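You operate a simulated robot arm through the tools that you are given. There is no shell and no other tool. Be economical: measure what you need, move in short steps, check, and stop when the job is done.

The job below is to be done with a simulated robot arm. You get a single attempt, and the scene is never put back.

TASK
Rack each gauge bolt in the cup of its colour and open the vice.

It is judged by the outcome, as a careful person would: the job done as asked, and still so three seconds after it is handed in. It fails if anything else is knocked over, pushed out of place, dropped, spilled or broken.

THE ROBOT
A 7-joint arm with a two-finger parallel gripper, fixed in place. Base frame: the origin is at the foot of the arm, x ahead of it, y to its left, z up; the work surface is at about z = 0. Readings come in m, degrees, newtons and seconds.
With the tool pointing down near the work surface it reaches from about 0.22 to 0.58 m from the base axis. Its first joint turns from -66.0 to 66.0 degrees. Payload 2.5 kg.
Tool frame: the origin (TCP) lies between the finger pads and is the grasp point; the fingertips stand 0.023 m ahead of it; z points along the fingers, y is the line along which they close. The gripper opens to 0.094 m. The fingers are 0.038 m wide and 0.01 m thick; the gripper's body (0.054 by 0.096 m) begins 0.039 m behind the TCP.
Orientation is that of the tool frame in the base frame, as a unit quaternion [w, x, y, z]. With the fingers straight down and closing along the base's y, the tool's x points along the base's -x, its y along +y and its z along -z.

THE INTERFACE
- The arm moves only by the tool drive_tool. Its argument "steps" is a list of rows, each a list of 3 entries, a list of its own where there are three numbers: the finger opening in m, from 0 to 0.094, then the shift along the tool's x, y, z in m, then the turn, a rotation vector about the tool's x, y, z in degrees. In form: [[fingers, [dx, dy, dz], [rx, ry, rz]], ...]. A call has 1 to 20 rows; each row is the pose to reach, as a shift and turn from the pose commanded when the call began, along the tool's axes at that moment. Each row takes 0.2 s and may step no farther than 0.05 m and 8.6 degrees from the row before; otherwise, or with a gripper value out of range, the whole call is refused. Where a pose cannot be reached the arm comes as near as it can. A force on the tool above 90 N (or 10 N above the force at the start of the call, whichever is more), or a blocked arm, ends the call early, and 0.2 s more pass. The fingers move at their own pace (about 0.108 m/s each) and stop on an object; they squeeze with about 25 N. The grip force told is the motor's: it shows also when the fingers shut on nothing. Time passes only in rows, and 0.2 s behind the last, so rows that repeat a pose let the fingers close. The reply holds the time, the measured pose of the TCP, the force on the tool along the base axes, the opening and the grip force, in the units named above and with some noise, with the torque about the TCP (base axes, N m) and any sound that the robot's microphone picked up.
- Cameras (640 x 400 px; columns grow to the right, rows downward): "scene" is fixed at [0.1414, -0.4186, 0.5519]; the picture's right is [0.70, -0.71, 0.00], its down [-0.29, -0.29, -0.91] and it looks along [0.65, 0.64, -0.41] (base axes); focal length 223 px, centre (320, 200). "wrist" rides on the gripper at [0.086, 0.016, -0.074] in the tool frame; the picture's right is [-0.18, 0.98, 0.00], its down [-0.58, -0.11, -0.81] and it looks along [-0.79, -0.15, 0.59] (tool axes); focal length 243 px, centre (320, 200). There is no depth. A picture from a camera that has moved, and an enlarged one, comes with that camera's place and axes in the base frame and with its lens. The place of the scene camera against the robot may be out by one fixed shift of up to 0.018 m in any direction.
- snapshot(camera): a new picture of that camera. The clock stands still meanwhile.
- inspect(camera, box): a new picture of the part [left, top, right, bottom] of that camera's present view, enlarged. The clock stands still meanwhile.
- close_job(): hands the job in; it is judged then, once.

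Go step by step. Nothing tells you positions but the pictures and the camera data: compare them with the known pose of the tool, close in by small moves and look again before you grip or let go. The budget is 120 turns and 64 pictures, counting those below and the enlarged ones. Unless the task says otherwise, let go and move clear before handing in, and close with one line.

The tools are called after ">>>" as name(argument=value, ...) on one line, values as JSON. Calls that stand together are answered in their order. drive_tool: Moves the arm, as the interface text tells. Its arguments: {"type":"object","properties":{"steps":{"type":"array","items":{"type":"array"}}},"required":["steps"]} The other tools are called the same way: snapshot (camera) takes a picture; inspect (camera, box) takes an enlarged picture of a part of a camera's view; close_job () hands the job in.

At the start:

```text
time_s: 0.0
position: [0.3689, 0.0104, 0.4701]
tool_rot: [0.0, 0.001, 1.0, 0.0]
wrist_force: [-0.6, 0.4, 0.6]
ft_torque: [0.04, -0.01, 0.02]
finger_gap: 0.0942
grip_force: 0.1
```

scene: 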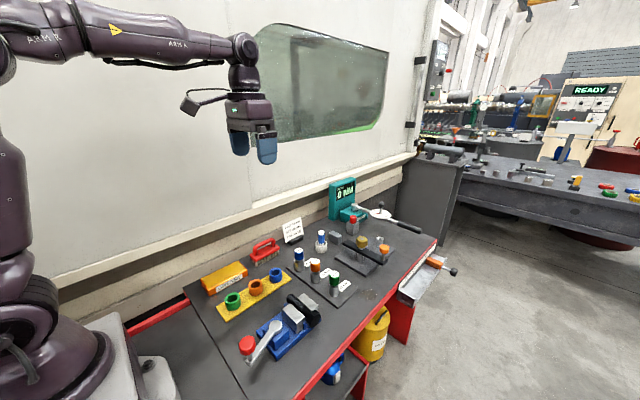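
wrist: 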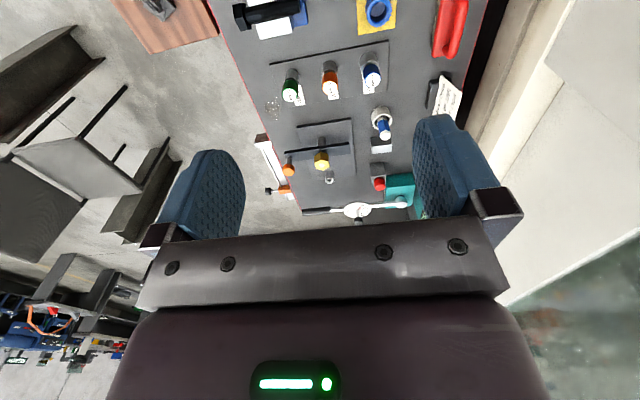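

The bench holds a vice, a yellow rack with three cups (green, orange, blue), and several coloured bolts. I'll enlarge the views to sort them out.

>>> inspect(camera="scene", box=[190, 220, 350, 380])

>>> inspect(camera="scene", box=[280, 170, 440, 300])

>>> inspect(camera="wrist", box=[220, 0, 480, 220])

```text
2.50 times, centred on (270, 300) of scene
camera zoom: at [0.1414, -0.4186, 0.5519], right [0.7, -0.71, 0.0], down [-0.29, -0.29, -0.91], along [0.65, 0.64, -0.41], focal length 558 px, centre (445, -50)
```

zoom: 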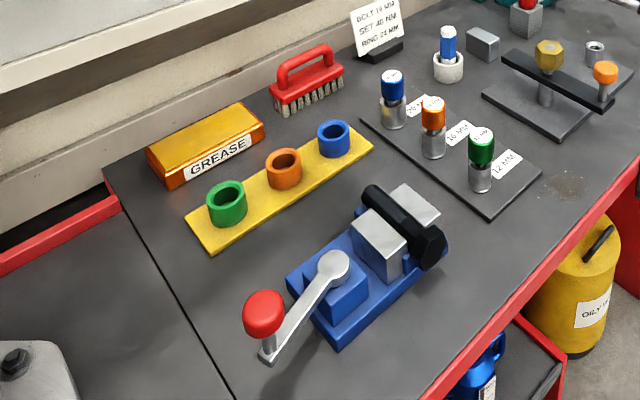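

```text
3.08 times, centred on (360, 235) of scene
camera zoom: at [0.1414, -0.4186, 0.5519], right [0.7, -0.71, 0.0], down [-0.29, -0.29, -0.91], along [0.65, 0.64, -0.41], focal length 686 px, centre (197, 92)
```

zoom: 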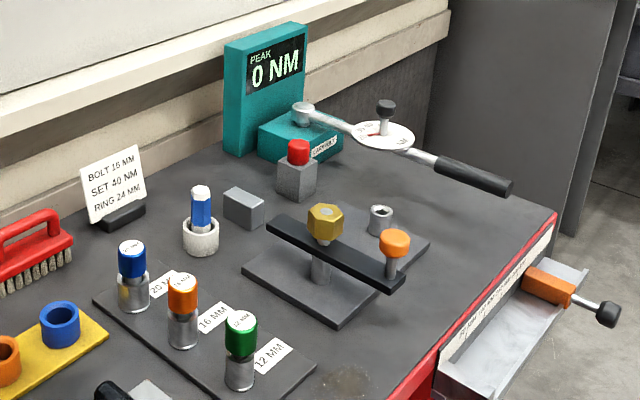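

```text
1.82 times, centred on (350, 110) of wrist
camera zoom: at [0.2835, 0.028, 0.5434], right [0.18, 0.98, 0.0], down [0.58, -0.11, 0.81], along [0.79, -0.15, -0.59], focal length 441 px, centre (266, 364)
```

zoom: 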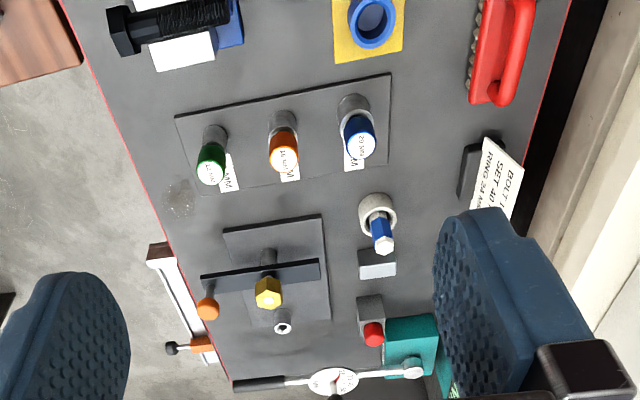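

The gauge bolts look like the blue, orange and green ones on the labelled plate, with the cups at x≈0.3–0.45, y≈0.1. I'll retreat a little to view the cups and the vice with the wrist camera.

>>> drive_tool(steps=[[0.094, [0.045, 0, 0], [0, 0, 0]], [0.094, [0.09, 0, 0], [0, 0, 0]], [0.094, [0.13, 0, 0], [0, 0, 0]], [0.094, [0.13, 0, 0], [0, 0, 0]]])

>>> snapshot(camera="wrist")

>>> inspect(camera="wrist", box=[180, 0, 480, 190])

```text
time_s: 1.0
position: [0.2405, 0.0107, 0.469]
tool_rot: [0.0, 0.001, 1.0, 0.0]
wrist_force: [-0.1, 0.6, 0.0]
ft_torque: [0.01, 0.02, 0.01]
finger_gap: 0.0941
grip_force: 0.0
```

```text
58 pictures are left
camera wrist: at [0.1534, 0.0277, 0.5421], right [0.19, 0.98, 0.0], down [0.58, -0.11, 0.81], along [0.79, -0.15, -0.59], focal length 243 px, centre (320, 200)
```

wrist: 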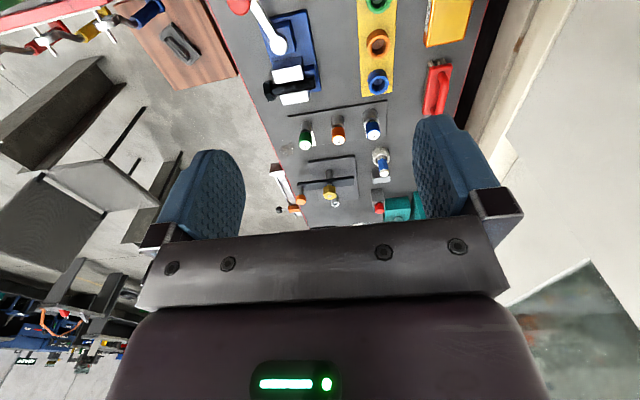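

```text
2.11 times, centred on (330, 95) of wrist
camera zoom: at [0.1534, 0.0277, 0.5421], right [0.19, 0.98, 0.0], down [0.58, -0.11, 0.81], along [0.79, -0.15, -0.59], focal length 511 px, centre (299, 421)
```

zoom: 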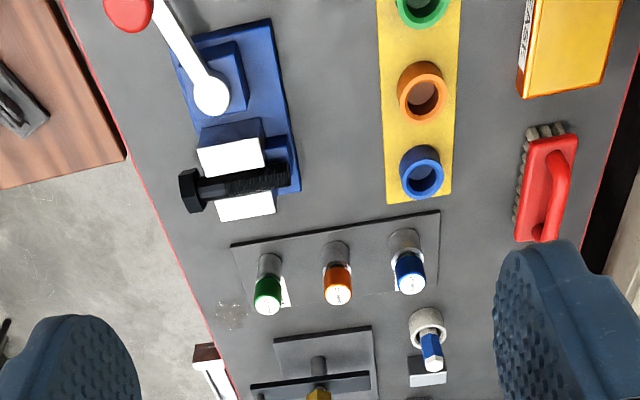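

Three gauges at x≈0.53 (blue y≈0.083, orange ≈0, green ≈-0.085), and the vice lever pivots at about (0.32,-0.08) with its knob at (0.25,-0.11). I'll go closer to the gauges for a proper look.

>>> drive_tool(steps=[[0.094, [-0.03, 0, 0.03], [0, 0, 0]], [0.094, [-0.06, 0, 0.06], [0, 0, 0]], [0.094, [-0.09, 0, 0.09], [0, 0, 0]], [0.094, [-0.12, 0, 0.12], [0, 0, 0]], [0.094, [-0.15, 0, 0.15], [0, 0, 0]], [0.094, [-0.18, 0, 0.18], [0, 0, 0]], [0.094, [-0.21, 0, 0.21], [0, 0, 0]], [0.094, [-0.21, 0, 0.24], [0, 0, 0]], [0.094, [-0.21, 0, 0.24], [0, 0, 0]]])

>>> snapshot(camera="wrist")

>>> inspect(camera="wrist", box=[200, 0, 460, 170])

```text
time_s: 3.0
position: [0.4474, 0.01, 0.2268]
tool_rot: [0.0, 0.0, 1.0, 0.0]
wrist_force: [-0.1, -0.4, -0.1]
ft_torque: [0.0, 0.01, 0.0]
finger_gap: 0.0939
grip_force: 0.1
```

```text
56 pictures are left
camera wrist: at [0.3631, 0.0276, 0.3006], right [0.18, 0.98, 0.0], down [0.58, -0.11, 0.81], along [0.79, -0.15, -0.59], focal length 243 px, centre (320, 200)
```

wrist: 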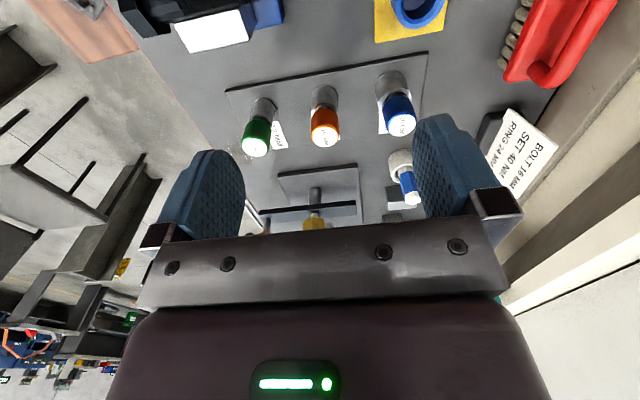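

```text
2.35 times, centred on (330, 85) of wrist
camera zoom: at [0.3631, 0.0276, 0.3006], right [0.18, 0.98, 0.0], down [0.58, -0.11, 0.81], along [0.79, -0.15, -0.59], focal length 571 px, centre (296, 471)
```

zoom: 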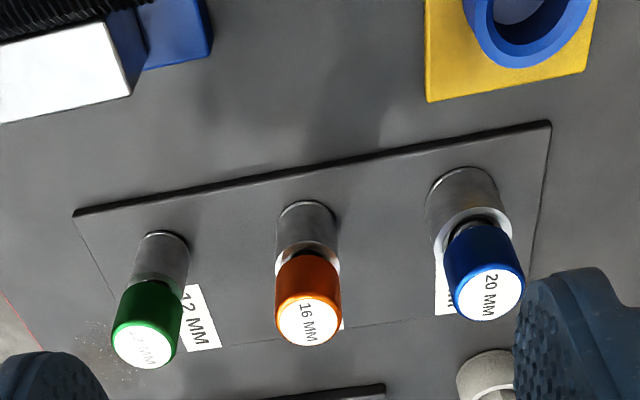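

The bolts sit in steel sleeves, head tops at z≈0.095 and x≈0.527 (blue y≈0.08, orange ≈0.001, green ≈-0.079). I'll start with blue and hover above it.

>>> drive_tool(steps=[[0.07, [-0.026, 0.023, 0.019], [0, 0, 0]], [0.07, [-0.052, 0.046, 0.038], [0, 0, 0]], [0.07, [-0.0786, 0.07, 0.06], [0, 0, 0]], [0.07, [-0.0786, 0.07, 0.077], [0, 0, 0]], [0.07, [-0.0786, 0.07, 0.077], [0, 0, 0]]])

>>> snapshot(camera="wrist")

>>> inspect(camera="scene", box=[250, 170, 410, 300])

```text
time_s: 4.2
position: [0.5292, 0.0815, 0.1526]
tool_rot: [0.0, 0.001, 1.0, 0.0]
wrist_force: [0.7, -0.2, 0.4]
ft_torque: [-0.01, 0.02, -0.03]
finger_gap: 0.0699
grip_force: 0.1
```

```text
54 pictures are left
camera wrist: at [0.4433, 0.0989, 0.2263], right [0.19, 0.98, 0.0], down [0.58, -0.11, 0.81], along [0.79, -0.15, -0.59], focal length 243 px, centre (320, 200)
```

wrist: 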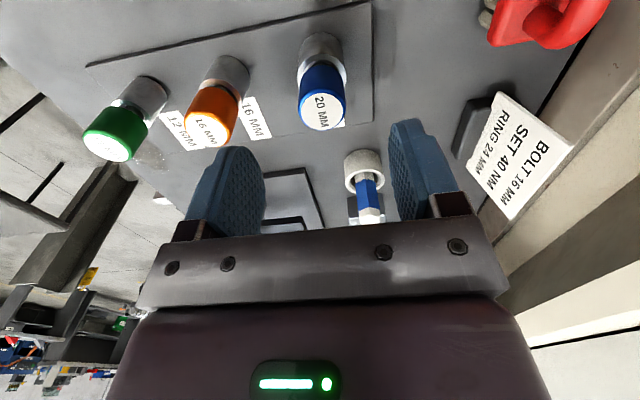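

```text
3.08 times, centred on (330, 235) of scene
camera zoom: at [0.1415, -0.4186, 0.5519], right [0.7, -0.71, 0.0], down [-0.29, -0.29, -0.91], along [0.65, 0.64, -0.41], focal length 686 px, centre (289, 92)
```

zoom: 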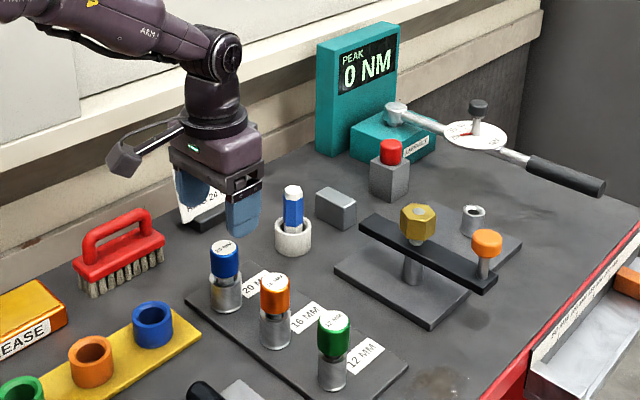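

The head is at about (0.535, 0.083) with its top at z≈0.085–0.095. I'll descend part way with small corrections and look again.

>>> drive_tool(steps=[[0.07, [-0.005, 0.002, 0.025], [0, 0, 0]], [0.07, [-0.005, 0.002, 0.05], [0, 0, 0]], [0.07, [-0.005, 0.002, 0.05], [0, 0, 0]]])

>>> snapshot(camera="wrist")

>>> inspect(camera="scene", box=[270, 210, 350, 290])

```text
time_s: 5.0
position: [0.5321, 0.0835, 0.102]
tool_rot: [-0.001, 0.001, 1.0, 0.001]
wrist_force: [0.3, -0.6, -0.8]
ft_torque: [0.0, -0.01, 0.0]
finger_gap: 0.0699
grip_force: 0.1
```

```text
52 pictures are left
camera wrist: at [0.4475, 0.1004, 0.1765], right [0.18, 0.98, 0.0], down [0.58, -0.11, 0.81], along [0.79, -0.15, -0.59], focal length 243 px, centre (320, 200)
```

wrist: 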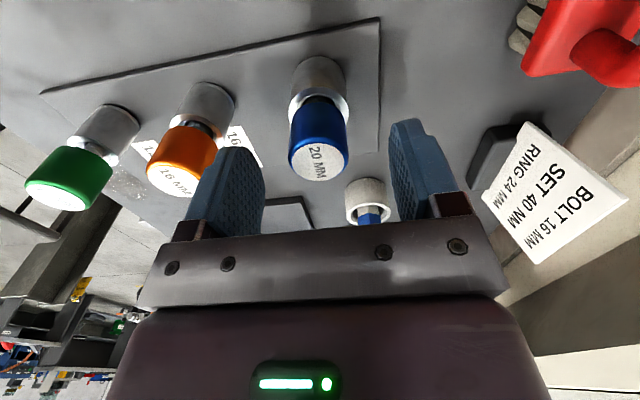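

```text
5.00 times, centred on (310, 250) of scene
camera zoom: at [0.1415, -0.4186, 0.5519], right [0.7, -0.71, 0.0], down [-0.29, -0.29, -0.91], along [0.65, 0.64, -0.41], focal length 1115 px, centre (370, -50)
```

zoom: 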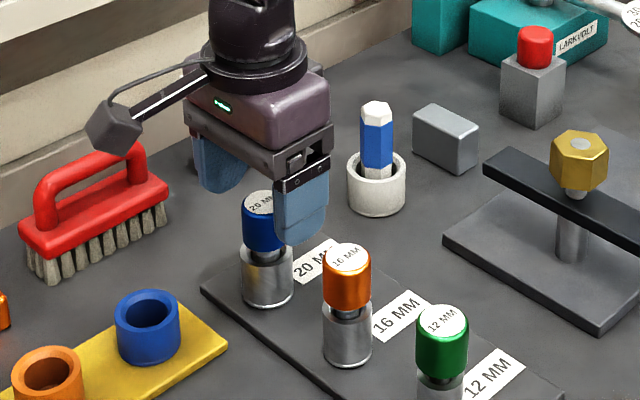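

Aligned over blue; head spans about z 0.05–0.083. I'll descend to TCP z≈0.075 and close.

>>> drive_tool(steps=[[0.07, [-0.003, 0, 0.014], [0, 0, 0]], [0.07, [-0.003, 0, 0.0265], [0, 0, 0]], [0.02, [-0.003, 0, 0.0265], [0, 0, 0]], [0.02, [-0.003, 0, 0.0265], [0, 0, 0]], [0.02, [-0.003, 0, 0.0265], [0, 0, 0]]])

>>> snapshot(camera="wrist")

```text
time_s: 6.2
position: [0.5367, 0.0837, 0.0765]
tool_rot: [0.0, 0.001, 1.0, 0.0]
wrist_force: [0.4, 0.0, 1.3]
ft_torque: [-0.01, -0.06, 0.02]
finger_gap: 0.0313
grip_force: 25.4
```

```text
50 pictures are left
camera wrist: at [0.4499, 0.1002, 0.1498], right [0.19, 0.98, 0.0], down [0.58, -0.11, 0.81], along [0.79, -0.15, -0.59], focal length 243 px, centre (320, 200)
```

wrist: 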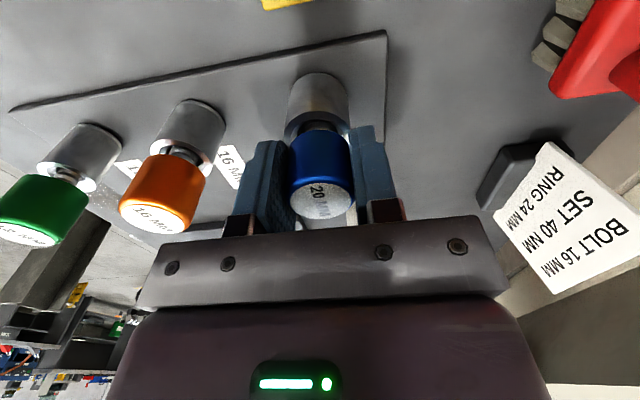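

The blue head is gripped (0.031 m). Now I'll lift straight up gently, watching the force.

>>> drive_tool(steps=[[0.02, [0, 0, -0.005], [0, 0, 0]], [0.02, [0, 0, -0.015], [0, 0, 0]], [0.02, [0, 0, -0.03], [0, 0, 0]], [0.02, [0, 0, -0.03], [0, 0, 0]]])

>>> snapshot(camera="wrist")

```text
time_s: 7.2
position: [0.5357, 0.0823, 0.1055]
tool_rot: [0.0, 0.0, 1.0, 0.0]
wrist_force: [-0.6, -1.1, -2.8]
ft_torque: [0.02, 0.02, -0.01]
finger_gap: 0.031
grip_force: 25.0
```

```text
49 pictures are left
camera wrist: at [0.4497, 0.1, 0.1798], right [0.18, 0.98, 0.0], down [0.58, -0.11, 0.81], along [0.79, -0.15, -0.59], focal length 243 px, centre (320, 200)
```

wrist: 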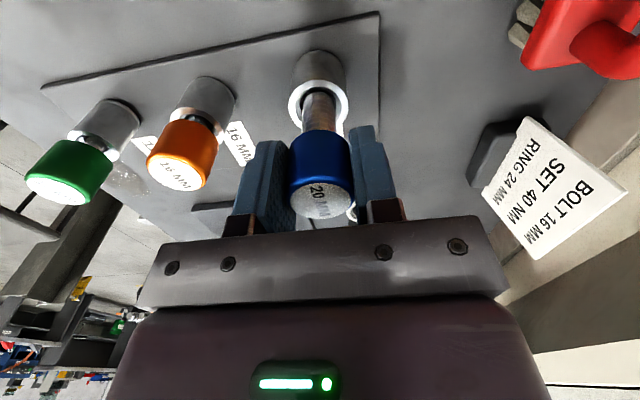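

It slides out freely. I'll raise it clear and carry it towards the blue cup at about (0.437, 0.099).

>>> drive_tool(steps=[[0.02, [0, 0, -0.03], [0, 0, 0]], [0.02, [0, 0, -0.06], [0, 0, 0]], [0.02, [0, 0, -0.09], [0, 0, 0]], [0.02, [0.03, 0.005, -0.1], [0, 0, 0]], [0.02, [0.06, 0.01, -0.1], [0, 0, 0]], [0.02, [0.099, 0.0165, -0.1], [0, 0, 0]], [0.02, [0.099, 0.0165, -0.1], [0, 0, 0]]])

>>> snapshot(camera="wrist")

>>> inspect(camera="scene", box=[200, 180, 340, 320])

```text
time_s: 8.8
position: [0.4369, 0.0987, 0.2043]
tool_rot: [0.0, 0.0, 1.0, 0.001]
wrist_force: [0.4, -0.2, -3.7]
ft_torque: [-0.01, 0.03, 0.0]
finger_gap: 0.0312
grip_force: 24.9
```

```text
48 pictures are left
camera wrist: at [0.3505, 0.116, 0.2788], right [0.19, 0.98, 0.0], down [0.58, -0.11, 0.81], along [0.79, -0.15, -0.59], focal length 243 px, centre (320, 200)
```

wrist: 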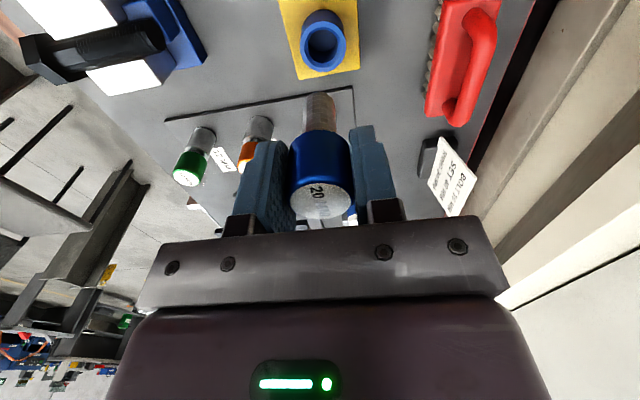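

```text
2.86 times, centred on (270, 250) of scene
camera zoom: at [0.1414, -0.4186, 0.5519], right [0.7, -0.71, 0.0], down [-0.29, -0.29, -0.91], along [0.65, 0.64, -0.41], focal length 637 px, centre (463, 57)
```

zoom: 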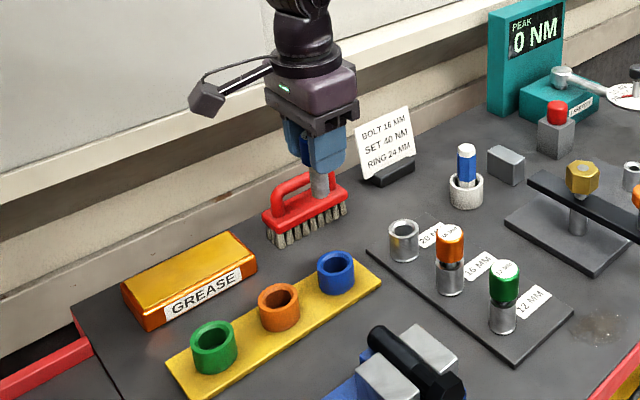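

The blue bolt is out, with a shank of about 35 mm. The cup centre reads about (0.442, 0.100), so I'll correct and lower until the shank end is just above the rim.

>>> drive_tool(steps=[[0.02, [-0.005, 0.0015, 0.03], [0, 0, 0]], [0.02, [-0.005, 0.0015, 0.06], [0, 0, 0]], [0.02, [-0.005, 0.0015, 0.08], [0, 0, 0]], [0.02, [-0.005, 0.0015, 0.08], [0, 0, 0]]])

>>> inspect(camera="wrist", box=[240, 0, 400, 220])

>>> inspect(camera="scene", box=[220, 210, 330, 320])

```text
time_s: 9.8
position: [0.4428, 0.102, 0.1257]
tool_rot: [-0.001, -0.001, 1.0, -0.001]
wrist_force: [-0.9, -0.4, -1.9]
ft_torque: [-0.01, -0.01, 0.01]
finger_gap: 0.0312
grip_force: 25.2
```

```text
1.82 times, centred on (320, 110) of wrist
camera zoom: at [0.3569, 0.1184, 0.1993], right [0.18, 0.98, 0.0], down [0.58, -0.11, 0.81], along [0.79, -0.15, -0.59], focal length 441 px, centre (320, 364)
```

zoom: 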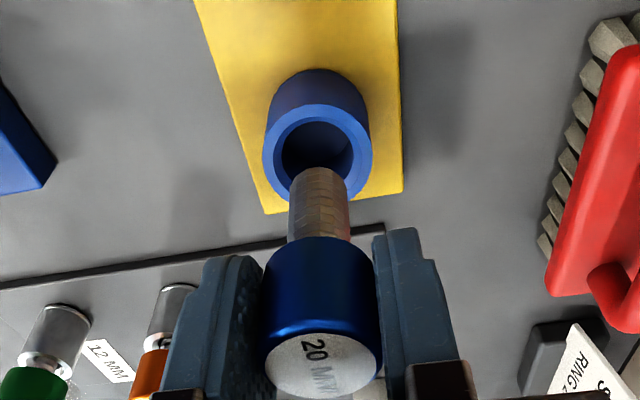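

```text
3.64 times, centred on (275, 265) of scene
camera zoom: at [0.1415, -0.4186, 0.5519], right [0.7, -0.71, 0.0], down [-0.29, -0.29, -0.91], along [0.65, 0.64, -0.41], focal length 811 px, centre (484, -36)
```

zoom: 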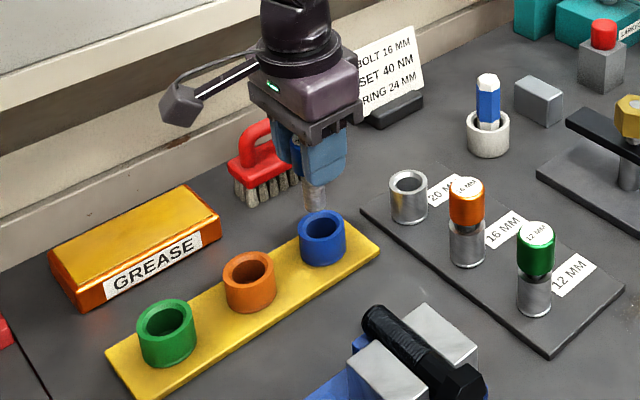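

Shank and cup line up within about 1–2 mm. I'll lower it in slowly.

>>> drive_tool(steps=[[0.02, [0.001, -0.0007, 0.012], [0, 0, 0]], [0.02, [0.001, -0.0007, 0.022], [0, 0, 0]], [0.02, [0.001, -0.0007, 0.032], [0, 0, 0]], [0.02, [0.001, -0.0007, 0.042], [0, 0, 0]], [0.02, [0.001, -0.0007, 0.05], [0, 0, 0]]])

>>> inspect(camera="wrist", box=[240, 0, 400, 220])

>>> inspect(camera="scene", box=[220, 210, 330, 320])

```text
time_s: 11.0
position: [0.4412, 0.1, 0.0764]
tool_rot: [0.001, 0.0, 1.0, 0.0]
wrist_force: [2.6, 0.1, -1.4]
ft_torque: [-0.01, -0.08, -0.05]
finger_gap: 0.0313
grip_force: 25.6
```

```text
1.82 times, centred on (320, 110) of wrist
camera zoom: at [0.3556, 0.1172, 0.1504], right [0.18, 0.98, 0.0], down [0.58, -0.11, 0.81], along [0.79, -0.15, -0.59], focal length 441 px, centre (320, 364)
```

zoom: 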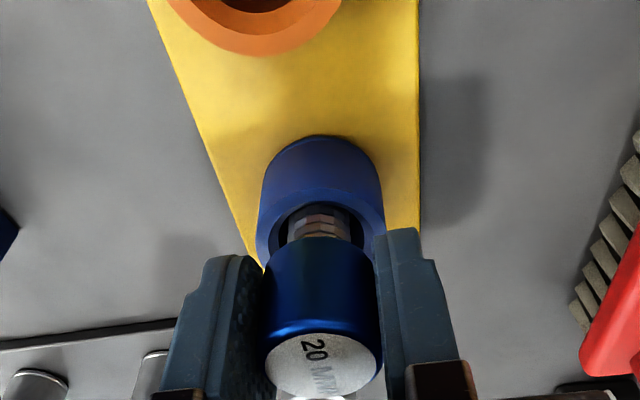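

```text
3.64 times, centred on (275, 265) of scene
camera zoom: at [0.1415, -0.4186, 0.5519], right [0.7, -0.71, 0.0], down [-0.29, -0.29, -0.91], along [0.65, 0.64, -0.41], focal length 811 px, centre (484, -36)
```

zoom: 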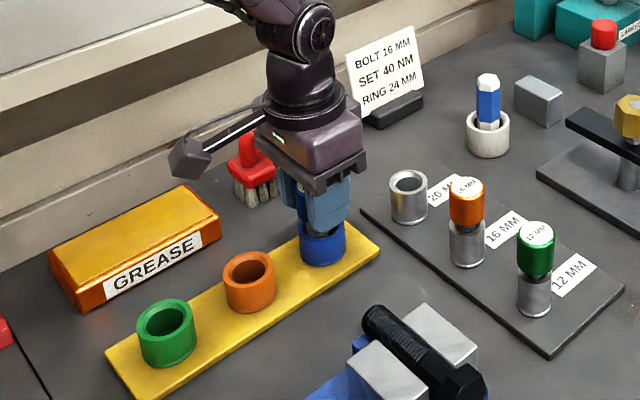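

It is entering the cup. I'll go on down in small steps until it rests.

>>> drive_tool(steps=[[0.02, [-0.001, 0, 0.003], [0, 0, 0]], [0.02, [-0.001, 0, 0.006], [0, 0, 0]], [0.02, [-0.001, 0, 0.009], [0, 0, 0]], [0.02, [-0.001, 0, 0.012], [0, 0, 0]], [0.02, [-0.001, 0, 0.014], [0, 0, 0]]])

>>> inspect(camera="wrist", box=[240, 0, 400, 220])

```text
time_s: 12.2
position: [0.4439, 0.1007, 0.0639]
tool_rot: [0.001, 0.001, 1.0, 0.0]
wrist_force: [1.8, -1.1, 18.6]
ft_torque: [0.01, -0.04, 0.01]
finger_gap: 0.031
grip_force: 25.3
```

```text
1.82 times, centred on (320, 110) of wrist
camera zoom: at [0.3573, 0.1172, 0.1361], right [0.18, 0.98, 0.0], down [0.58, -0.11, 0.81], along [0.79, -0.15, -0.59], focal length 441 px, centre (320, 364)
```

zoom: 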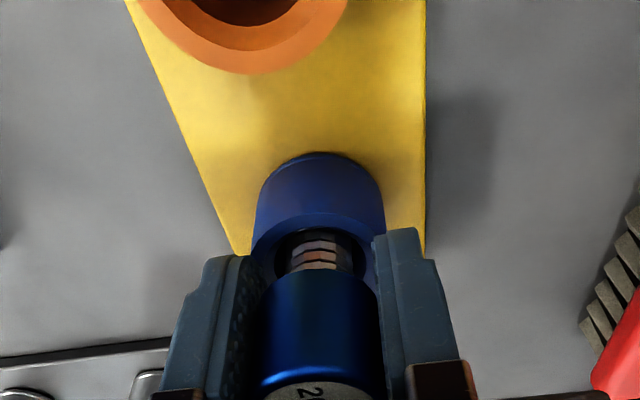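

Firm contact: the bolt has bottomed in the cup. I'll ease off, open and rise clear.

>>> drive_tool(steps=[[0.02, [0, 0, -0.001], [0, 0, 0]], [0.06, [0, 0, -0.001], [0, 0, 0]], [0.06, [0, 0, -0.001], [0, 0, 0]], [0.06, [0, 0, -0.03], [0, 0, 0]], [0.06, [0, 0, -0.07], [0, 0, 0]], [0.06, [0, 0, -0.11], [0, 0, 0]], [0.06, [0, 0, -0.11], [0, 0, 0]]])

>>> inspect(camera="wrist", box=[240, 0, 400, 220])

>>> inspect(camera="scene", box=[220, 210, 330, 320])

```text
time_s: 13.8
position: [0.4439, 0.0991, 0.1724]
tool_rot: [0.0, 0.0, 1.0, 0.0]
wrist_force: [0.3, -0.8, -1.0]
ft_torque: [-0.04, -0.01, -0.01]
finger_gap: 0.0598
grip_force: 0.0
```

```text
1.82 times, centred on (320, 110) of wrist
camera zoom: at [0.3581, 0.1165, 0.2461], right [0.18, 0.98, 0.0], down [0.58, -0.11, 0.81], along [0.79, -0.15, -0.59], focal length 441 px, centre (320, 364)
```

zoom: 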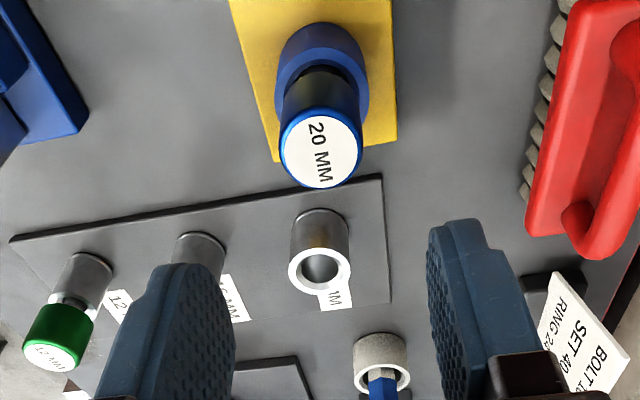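

```text
3.64 times, centred on (275, 265) of scene
camera zoom: at [0.1414, -0.4186, 0.5519], right [0.7, -0.71, 0.0], down [-0.29, -0.29, -0.91], along [0.65, 0.64, -0.41], focal length 811 px, centre (484, -36)
```

zoom: 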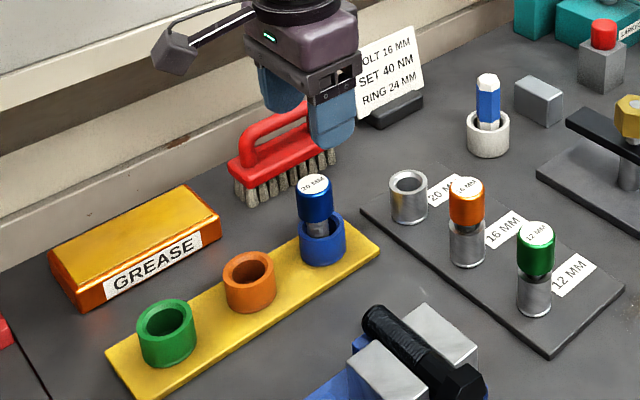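

Blue is racked and standing in its cup. Next is orange at about (0.536, 0.0).

>>> drive_tool(steps=[[0.06, [-0.03, -0.033, 0], [0, 0, 0]], [0.06, [-0.06, -0.066, 0], [0, 0, 0]], [0.06, [-0.092, -0.0995, 0.02], [0, 0, 0]], [0.06, [-0.092, -0.0995, 0.06], [0, 0, 0]], [0.06, [-0.092, -0.0995, 0.065], [0, 0, 0]], [0.06, [-0.092, -0.0995, 0.065], [0, 0, 0]]])

>>> snapshot(camera="wrist")

```text
refused: row 3 steps farther than a row can; nothing moved
```

```text
39 pictures are left
camera wrist: at [0.3581, 0.1165, 0.2461], right [0.18, 0.98, 0.0], down [0.58, -0.11, 0.81], along [0.79, -0.15, -0.59], focal length 243 px, centre (320, 200)
```

wrist: 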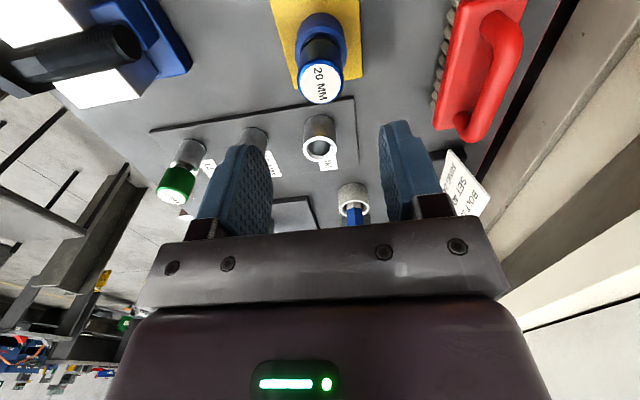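

That call was refused because row 3 stepped too far, so I'll repeat it with smaller rows.

>>> drive_tool(steps=[[0.06, [-0.03, -0.033, 0], [0, 0, 0]], [0.06, [-0.06, -0.066, 0], [0, 0, 0]], [0.06, [-0.092, -0.0995, 0], [0, 0, 0]], [0.06, [-0.092, -0.0995, 0.03], [0, 0, 0]], [0.06, [-0.092, -0.0995, 0.065], [0, 0, 0]], [0.06, [-0.092, -0.0995, 0.065], [0, 0, 0]]])

>>> snapshot(camera="wrist")

```text
time_s: 15.2
position: [0.5329, -0.0007, 0.1055]
tool_rot: [-0.001, 0.0, 1.0, 0.0]
wrist_force: [0.0, -0.4, 0.2]
ft_torque: [0.04, 0.0, -0.01]
finger_gap: 0.06
grip_force: 0.1
```

```text
38 pictures are left
camera wrist: at [0.4469, 0.0163, 0.1793], right [0.18, 0.98, 0.0], down [0.58, -0.11, 0.81], along [0.79, -0.15, -0.59], focal length 243 px, centre (320, 200)
```

wrist: 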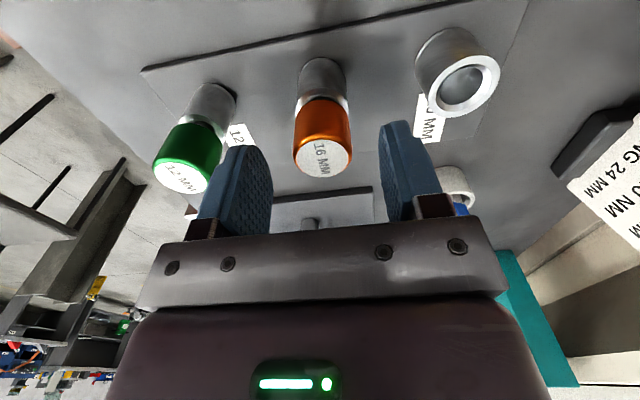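

Orange is centred between the fingers. I'll descend, grip and lift 30 mm, checking the opening.

>>> drive_tool(steps=[[0.06, [-0.003, 0.001, 0.015], [0, 0, 0]], [0.06, [-0.003, 0.001, 0.0295], [0, 0, 0]], [0.02, [-0.003, 0.001, 0.0295], [0, 0, 0]], [0.02, [-0.003, 0.001, 0.0295], [0, 0, 0]], [0.02, [-0.003, 0.001, 0.0295], [0, 0, 0]], [0.02, [-0.003, 0.001, 0.02], [0, 0, 0]], [0.02, [-0.003, 0.001, 0.0], [0, 0, 0]], [0.02, [-0.003, 0.001, -0.03], [0, 0, 0]], [0.02, [-0.003, 0.001, -0.07], [0, 0, 0]], [0.02, [-0.003, 0.001, -0.1], [0, 0, 0]], [0.02, [-0.003, 0.001, -0.1], [0, 0, 0]]])

>>> snapshot(camera="wrist")

```text
time_s: 17.6
position: [0.5363, 0.004, 0.2073]
tool_rot: [0.0, 0.0, 1.0, 0.0]
wrist_force: [-0.7, -0.5, -2.6]
ft_torque: [-0.02, 0.01, -0.03]
finger_gap: 0.031
grip_force: 24.8
```

```text
37 pictures are left
camera wrist: at [0.4515, 0.0213, 0.2822], right [0.18, 0.98, 0.0], down [0.58, -0.11, 0.81], along [0.79, -0.15, -0.59], focal length 243 px, centre (320, 200)
```

wrist: 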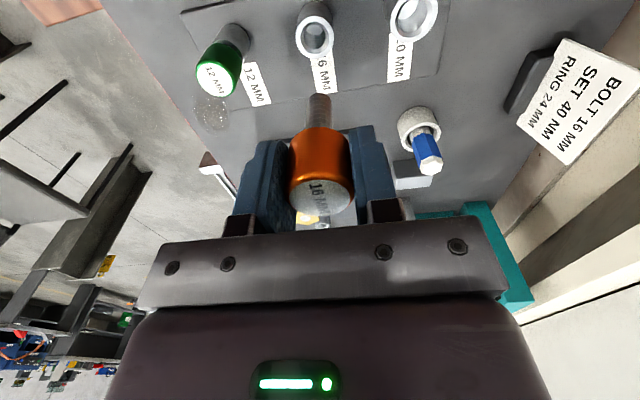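

Orange is out cleanly. Now to the orange cup, estimated at (0.370, 0.101).

>>> drive_tool(steps=[[0.02, [0.033, 0.019, 0], [0, 0, 0]], [0.02, [0.066, 0.038, 0], [0, 0, 0]], [0.02, [0.1, 0.058, 0], [0, 0, 0]], [0.02, [0.133, 0.077, 0], [0, 0, 0]], [0.02, [0.166, 0.097, 0], [0, 0, 0]], [0.02, [0.166, 0.097, 0], [0, 0, 0]]])

>>> inspect(camera="wrist", box=[240, 0, 400, 220])

```text
time_s: 19.0
position: [0.3694, 0.0983, 0.2063]
tool_rot: [0.0, 0.001, 1.0, -0.001]
wrist_force: [0.1, -0.8, -2.0]
ft_torque: [0.0, -0.02, -0.01]
finger_gap: 0.0309
grip_force: 25.0
```

```text
1.82 times, centred on (320, 110) of wrist
camera zoom: at [0.284, 0.1155, 0.28], right [0.18, 0.98, 0.0], down [0.58, -0.11, 0.81], along [0.79, -0.15, -0.59], focal length 441 px, centre (320, 364)
```

zoom: 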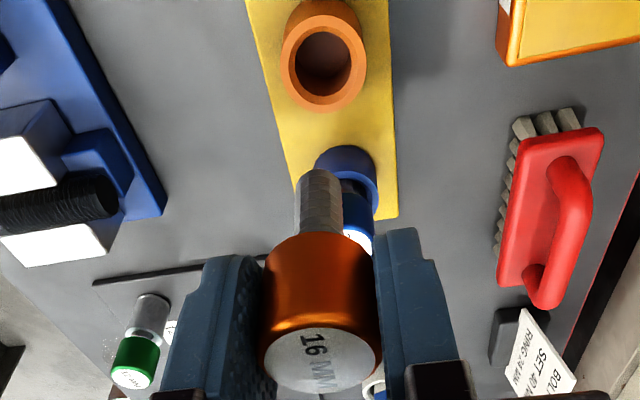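

Cup centre reads (0.369, 0.101). I'll shift 2.5 mm in y and lower to just above the rim.

>>> drive_tool(steps=[[0.02, [0, 0.0025, 0.03], [0, 0, 0]], [0.02, [0, 0.0025, 0.06], [0, 0, 0]], [0.02, [0, 0.0025, 0.085], [0, 0, 0]], [0.02, [0, 0.0025, 0.085], [0, 0, 0]]])

>>> inspect(camera="wrist", box=[240, 0, 400, 220])

```text
time_s: 20.0
position: [0.3708, 0.1008, 0.1216]
tool_rot: [0.0, 0.001, 1.0, 0.0]
wrist_force: [-0.7, -0.1, -2.0]
ft_torque: [0.03, 0.02, -0.01]
finger_gap: 0.031
grip_force: 25.0
```

```text
1.82 times, centred on (320, 110) of wrist
camera zoom: at [0.2847, 0.1173, 0.1957], right [0.19, 0.98, 0.0], down [0.58, -0.11, 0.81], along [0.79, -0.15, -0.59], focal length 441 px, centre (320, 364)
```

zoom: 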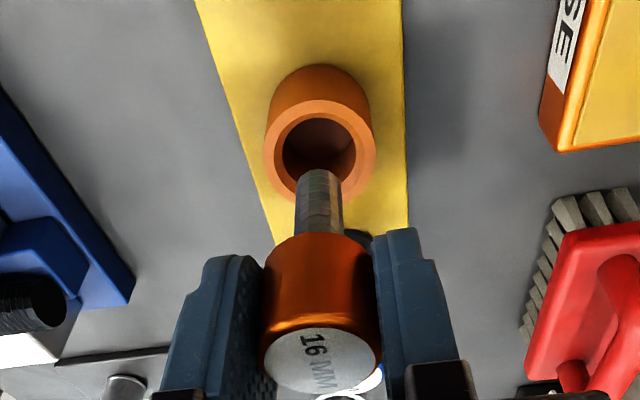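

Nearly centred. I'll nudge 1.5 mm towards the base and insert.

>>> drive_tool(steps=[[0.02, [0.0015, 0, 0.01], [0, 0, 0]], [0.02, [0.0015, 0, 0.02], [0, 0, 0]], [0.02, [0.0015, 0, 0.03], [0, 0, 0]], [0.02, [0.0015, 0, 0.04], [0, 0, 0]], [0.02, [0.0015, 0, 0.048], [0, 0, 0]], [0.02, [0.0015, 0, 0.053], [0, 0, 0]], [0.02, [0.0015, 0, 0.057], [0, 0, 0]]])

>>> inspect(camera="wrist", box=[240, 0, 400, 220])

```text
time_s: 21.6
position: [0.371, 0.1017, 0.0661]
tool_rot: [0.002, 0.0, 1.0, 0.001]
wrist_force: [2.1, 0.9, 19.2]
ft_torque: [0.01, -0.07, 0.04]
finger_gap: 0.0313
grip_force: 24.9
```

```text
1.82 times, centred on (320, 110) of wrist
camera zoom: at [0.2847, 0.1187, 0.1387], right [0.18, 0.98, 0.0], down [0.58, -0.11, 0.81], along [0.79, -0.15, -0.59], focal length 441 px, centre (320, 364)
```

zoom: 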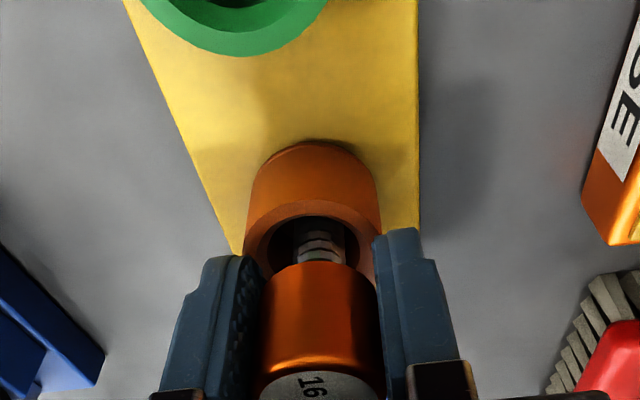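

Orange has bottomed in its cup. I'll release and rise.

>>> drive_tool(steps=[[0.02, [0, 0, -0.001], [0, 0, 0]], [0.06, [0, 0, -0.001], [0, 0, 0]], [0.06, [0, 0, -0.001], [0, 0, 0]], [0.06, [0, 0, -0.03], [0, 0, 0]], [0.06, [0, 0, -0.07], [0, 0, 0]], [0.06, [0, 0, -0.11], [0, 0, 0]], [0.06, [0, 0, -0.11], [0, 0, 0]]])

>>> inspect(camera="scene", box=[200, 220, 350, 380])

```text
time_s: 23.2
position: [0.3667, 0.1021, 0.1774]
tool_rot: [0.0, 0.0, 1.0, 0.0]
wrist_force: [0.2, 0.5, 0.1]
ft_torque: [0.02, -0.01, 0.03]
finger_gap: 0.0601
grip_force: 0.0
```

```text
2.50 times, centred on (275, 300) of scene
camera zoom: at [0.1414, -0.4186, 0.5519], right [0.7, -0.71, 0.0], down [-0.29, -0.29, -0.91], along [0.65, 0.64, -0.41], focal length 558 px, centre (432, -50)
```

zoom: 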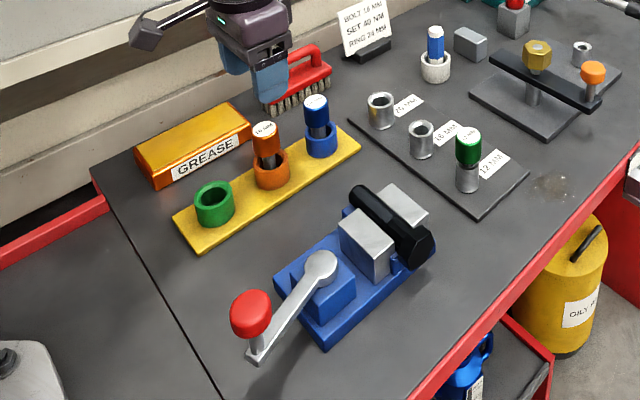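

Both are racked. Next, green at about (0.536, -0.082).

>>> drive_tool(steps=[[0.06, [-0.028, -0.031, 0], [0, 0, 0]], [0.06, [-0.056, -0.062, 0], [0, 0, 0]], [0.06, [-0.084, -0.093, 0], [0, 0, 0]], [0.06, [-0.112, -0.124, 0], [0, 0, 0]], [0.06, [-0.14, -0.155, 0], [0, 0, 0]], [0.06, [-0.168, -0.184, 0], [0, 0, 0]], [0.06, [-0.168, -0.184, 0.035], [0, 0, 0]], [0.06, [-0.168, -0.184, 0.07], [0, 0, 0]], [0.06, [-0.168, -0.184, 0.07], [0, 0, 0]]])

>>> snapshot(camera="wrist")

```text
time_s: 25.2
position: [0.5375, -0.0852, 0.1057]
tool_rot: [-0.001, 0.0, 1.0, 0.0]
wrist_force: [0.0, -0.1, -0.3]
ft_torque: [-0.01, -0.01, -0.02]
finger_gap: 0.0602
grip_force: 0.0
```

```text
32 pictures are left
camera wrist: at [0.4514, -0.0677, 0.1798], right [0.18, 0.98, 0.0], down [0.58, -0.11, 0.81], along [0.79, -0.15, -0.59], focal length 243 px, centre (320, 200)
```

wrist: 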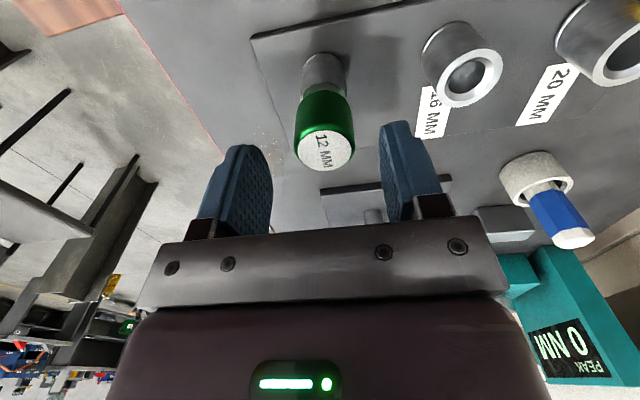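

Green is centred within about 2 mm. Descend, grip and lift.

>>> drive_tool(steps=[[0.06, [0, 0.002, 0.015], [0, 0, 0]], [0.06, [0, 0.002, 0.0295], [0, 0, 0]], [0.02, [0, 0.002, 0.0295], [0, 0, 0]], [0.02, [0, 0.002, 0.0295], [0, 0, 0]], [0.02, [0, 0.002, 0.0295], [0, 0, 0]], [0.02, [0, 0.002, 0.02], [0, 0, 0]], [0.02, [0, 0.002, 0.0], [0, 0, 0]], [0.02, [0, 0.002, -0.03], [0, 0, 0]], [0.02, [0, 0.002, -0.07], [0, 0, 0]], [0.02, [0, 0.002, -0.1], [0, 0, 0]], [0.02, [0, 0.002, -0.1], [0, 0, 0]]])

>>> snapshot(camera="wrist")

```text
time_s: 27.6
position: [0.5364, -0.0826, 0.2052]
tool_rot: [0.0, 0.0, 1.0, 0.0]
wrist_force: [-0.2, 0.6, -1.5]
ft_torque: [-0.02, 0.0, 0.03]
finger_gap: 0.0311
grip_force: 25.7
```

```text
31 pictures are left
camera wrist: at [0.4511, -0.0648, 0.2789], right [0.18, 0.98, 0.0], down [0.58, -0.11, 0.81], along [0.79, -0.15, -0.59], focal length 243 px, centre (320, 200)
```

wrist: 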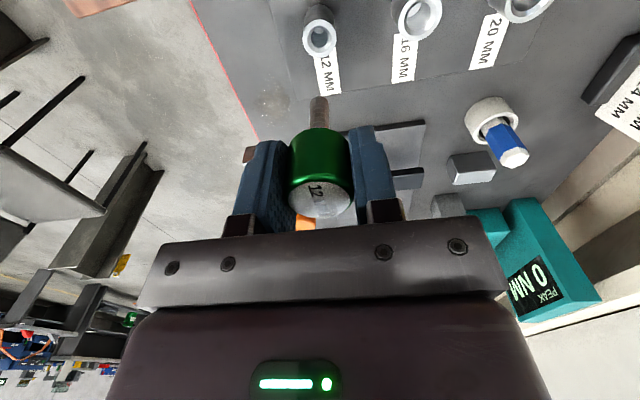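

Green is out. Carrying it to the green cup near (0.297, 0.101).

>>> drive_tool(steps=[[0.02, [0.03, 0.023, 0], [0, 0, 0]], [0.02, [0.06, 0.046, 0], [0, 0, 0]], [0.02, [0.09, 0.069, 0], [0, 0, 0]], [0.02, [0.12, 0.092, 0], [0, 0, 0]], [0.02, [0.15, 0.115, 0], [0, 0, 0]], [0.02, [0.18, 0.138, 0], [0, 0, 0]], [0.02, [0.21, 0.161, 0], [0, 0, 0]], [0.02, [0.239, 0.1836, 0], [0, 0, 0]], [0.02, [0.239, 0.1836, 0], [0, 0, 0]]])

>>> snapshot(camera="wrist")

```text
time_s: 29.6
position: [0.2971, 0.1023, 0.205]
tool_rot: [0.0, 0.0, 1.0, 0.001]
wrist_force: [1.5, -0.2, -1.7]
ft_torque: [0.0, -0.05, 0.01]
finger_gap: 0.0311
grip_force: 24.7
```

```text
30 pictures are left
camera wrist: at [0.2109, 0.1197, 0.2788], right [0.18, 0.98, 0.0], down [0.58, -0.11, 0.81], along [0.79, -0.15, -0.59], focal length 243 px, centre (320, 200)
```

wrist: 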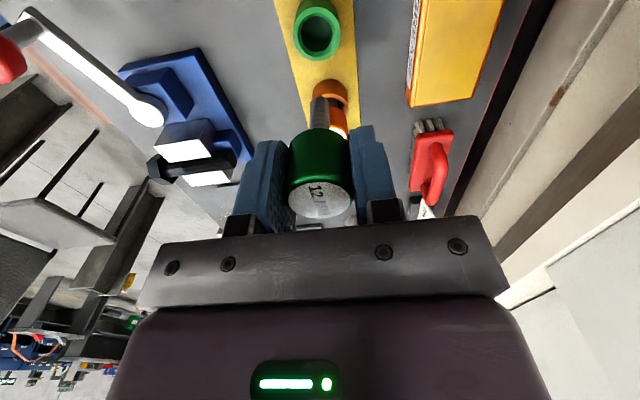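

The cup reads (0.294, 0.101). I'll correct and lower to just above the rim.

>>> drive_tool(steps=[[0.02, [0.003, -0.001, 0.03], [0, 0, 0]], [0.02, [0.003, -0.001, 0.06], [0, 0, 0]], [0.02, [0.003, -0.001, 0.083], [0, 0, 0]], [0.02, [0.003, -0.001, 0.083], [0, 0, 0]]])

>>> inspect(camera="wrist", box=[240, 0, 400, 220])

```text
time_s: 30.6
position: [0.2952, 0.1002, 0.1214]
tool_rot: [0.0, 0.0, 1.0, 0.0]
wrist_force: [0.4, -0.8, -1.3]
ft_torque: [-0.02, 0.04, 0.02]
finger_gap: 0.0312
grip_force: 24.7
```

```text
1.82 times, centred on (320, 110) of wrist
camera zoom: at [0.2096, 0.1173, 0.1955], right [0.18, 0.98, 0.0], down [0.58, -0.11, 0.81], along [0.79, -0.15, -0.59], focal length 441 px, centre (320, 364)
```

zoom: 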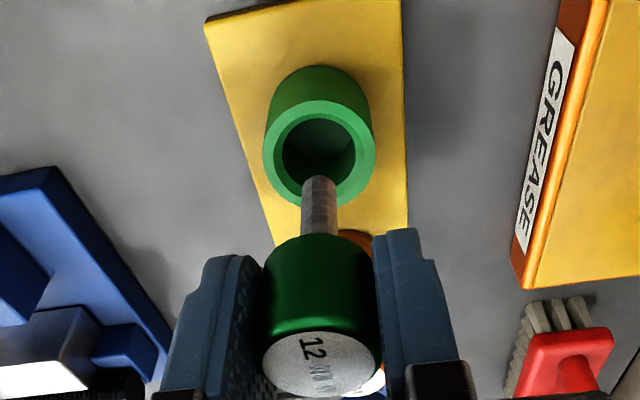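

Well aligned, same view as for orange. Inserting.

>>> drive_tool(steps=[[0.02, [0.001, 0, 0.01], [0, 0, 0]], [0.02, [0.001, 0, 0.02], [0, 0, 0]], [0.02, [0.001, 0, 0.03], [0, 0, 0]], [0.02, [0.001, 0, 0.04], [0, 0, 0]], [0.02, [0.001, 0, 0.048], [0, 0, 0]], [0.02, [0.001, 0, 0.053], [0, 0, 0]], [0.02, [0.001, 0, 0.057], [0, 0, 0]]])

>>> inspect(camera="wrist", box=[240, 0, 400, 220])

```text
time_s: 32.2
position: [0.2958, 0.1026, 0.0651]
tool_rot: [0.002, 0.001, 1.0, 0.0]
wrist_force: [1.2, -0.7, 18.6]
ft_torque: [0.0, -0.05, 0.0]
finger_gap: 0.0316
grip_force: 24.8
```

```text
1.82 times, centred on (320, 110) of wrist
camera zoom: at [0.2091, 0.1192, 0.1391], right [0.19, 0.98, 0.0], down [0.58, -0.11, 0.81], along [0.79, -0.15, -0.59], focal length 441 px, centre (320, 364)
```

zoom: 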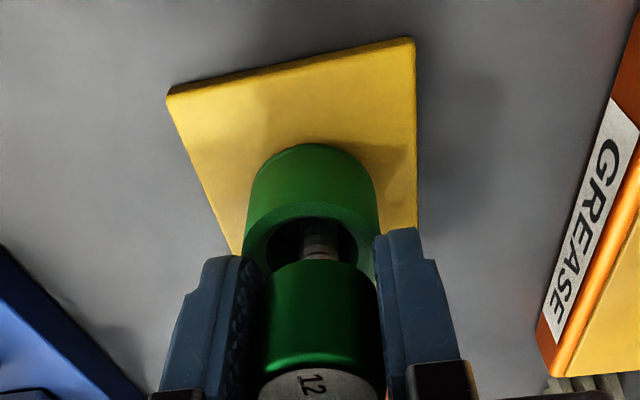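

Green has bottomed. I'll release, rise, and then look at the vice.

>>> drive_tool(steps=[[0.02, [0, 0, -0.001], [0, 0, 0]], [0.06, [0, 0, -0.001], [0, 0, 0]], [0.06, [0, 0, -0.001], [0, 0, 0]], [0.06, [0, 0, -0.03], [0, 0, 0]], [0.06, [0, 0, -0.07], [0, 0, 0]], [0.06, [0, 0, -0.11], [0, 0, 0]], [0.06, [0, 0, -0.15], [0, 0, 0]], [0.06, [0, 0, -0.15], [0, 0, 0]]])

>>> inspect(camera="scene", box=[200, 220, 350, 380])

>>> inspect(camera="scene", box=[230, 280, 330, 370])

```text
time_s: 34.0
position: [0.2952, 0.101, 0.214]
tool_rot: [0.0, 0.002, 1.0, 0.0]
wrist_force: [-0.1, 0.1, 0.2]
ft_torque: [0.02, 0.0, 0.01]
finger_gap: 0.0601
grip_force: 0.1
```

```text
2.50 times, centred on (275, 300) of scene
camera zoom: at [0.1414, -0.4186, 0.5519], right [0.7, -0.71, 0.0], down [-0.29, -0.29, -0.91], along [0.65, 0.64, -0.41], focal length 558 px, centre (432, -50)
```

zoom: 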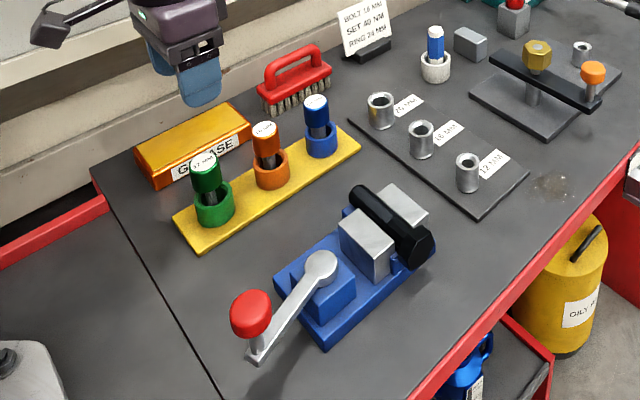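

```text
4.44 times, centred on (280, 325) of scene
camera zoom: at [0.1414, -0.4186, 0.5519], right [0.7, -0.71, 0.0], down [-0.29, -0.29, -0.91], along [0.65, 0.64, -0.41], focal length 991 px, centre (498, -356)
```

zoom: 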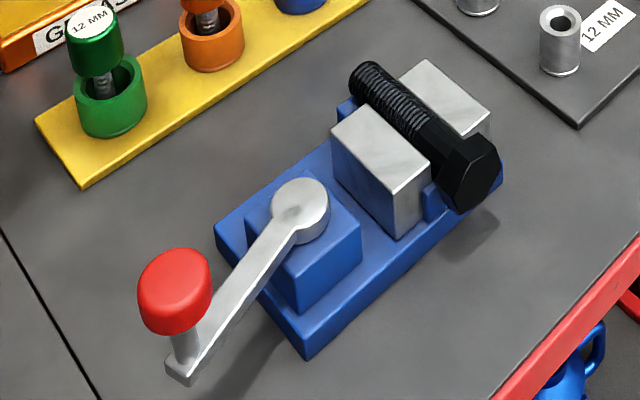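

All three gauge bolts are racked, and the vice's black bolt appears to rest on blue ledges. I'll tilt the camera down over the vice to locate the lever's knob and pivot.

>>> drive_tool(steps=[[0.06, [-0.006, -0.03, -0.018], [0, 5, 0]], [0.06, [-0.012, -0.06, -0.036], [0, 10, 0]], [0.06, [-0.018, -0.09, -0.054], [0, 15, 0]], [0.06, [-0.024, -0.12, -0.072], [0, 20, 0]], [0.06, [-0.03, -0.155, -0.09], [0, 25, 0]], [0.06, [-0.035, -0.19, -0.106], [0, 30, 0]], [0.06, [-0.035, -0.19, -0.106], [0, 30, 0]]])

>>> snapshot(camera="wrist")

>>> inspect(camera="wrist", box=[200, 0, 440, 180])

```text
time_s: 35.6
position: [0.3306, -0.0872, 0.321]
tool_rot: [-0.259, 0.0, 0.966, -0.001]
wrist_force: [-0.2, -0.3, 0.5]
ft_torque: [-0.01, 0.0, -0.01]
finger_gap: 0.0599
grip_force: 0.0
```

```text
25 pictures are left
camera wrist: at [0.293, -0.0694, 0.4287], right [0.16, 0.98, -0.09], down [0.91, -0.11, 0.41], along [0.39, -0.15, -0.91], focal length 243 px, centre (320, 200)
```

wrist: 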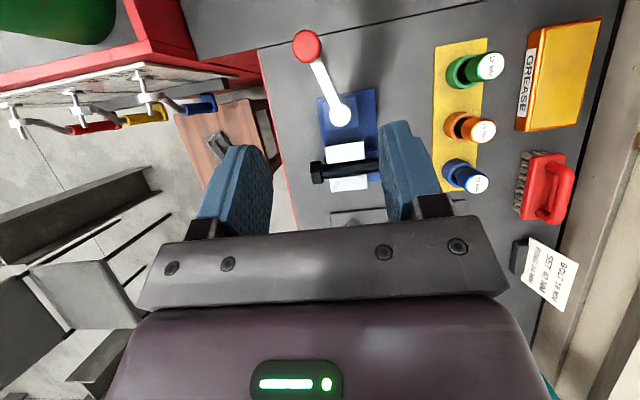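

```text
2.22 times, centred on (320, 90) of wrist
camera zoom: at [0.293, -0.0694, 0.4287], right [0.16, 0.98, -0.09], down [0.91, -0.11, 0.41], along [0.39, -0.15, -0.91], focal length 539 px, centre (320, 444)
```

zoom: 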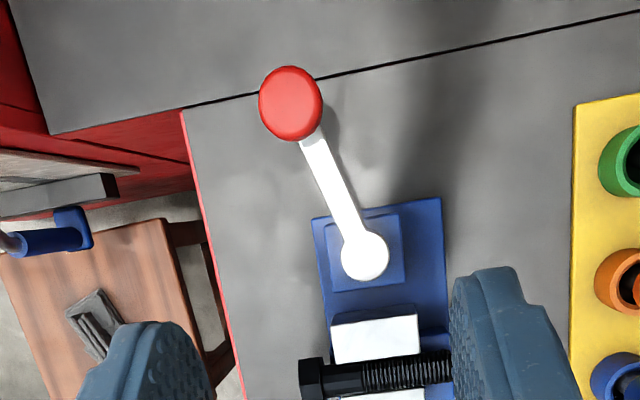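

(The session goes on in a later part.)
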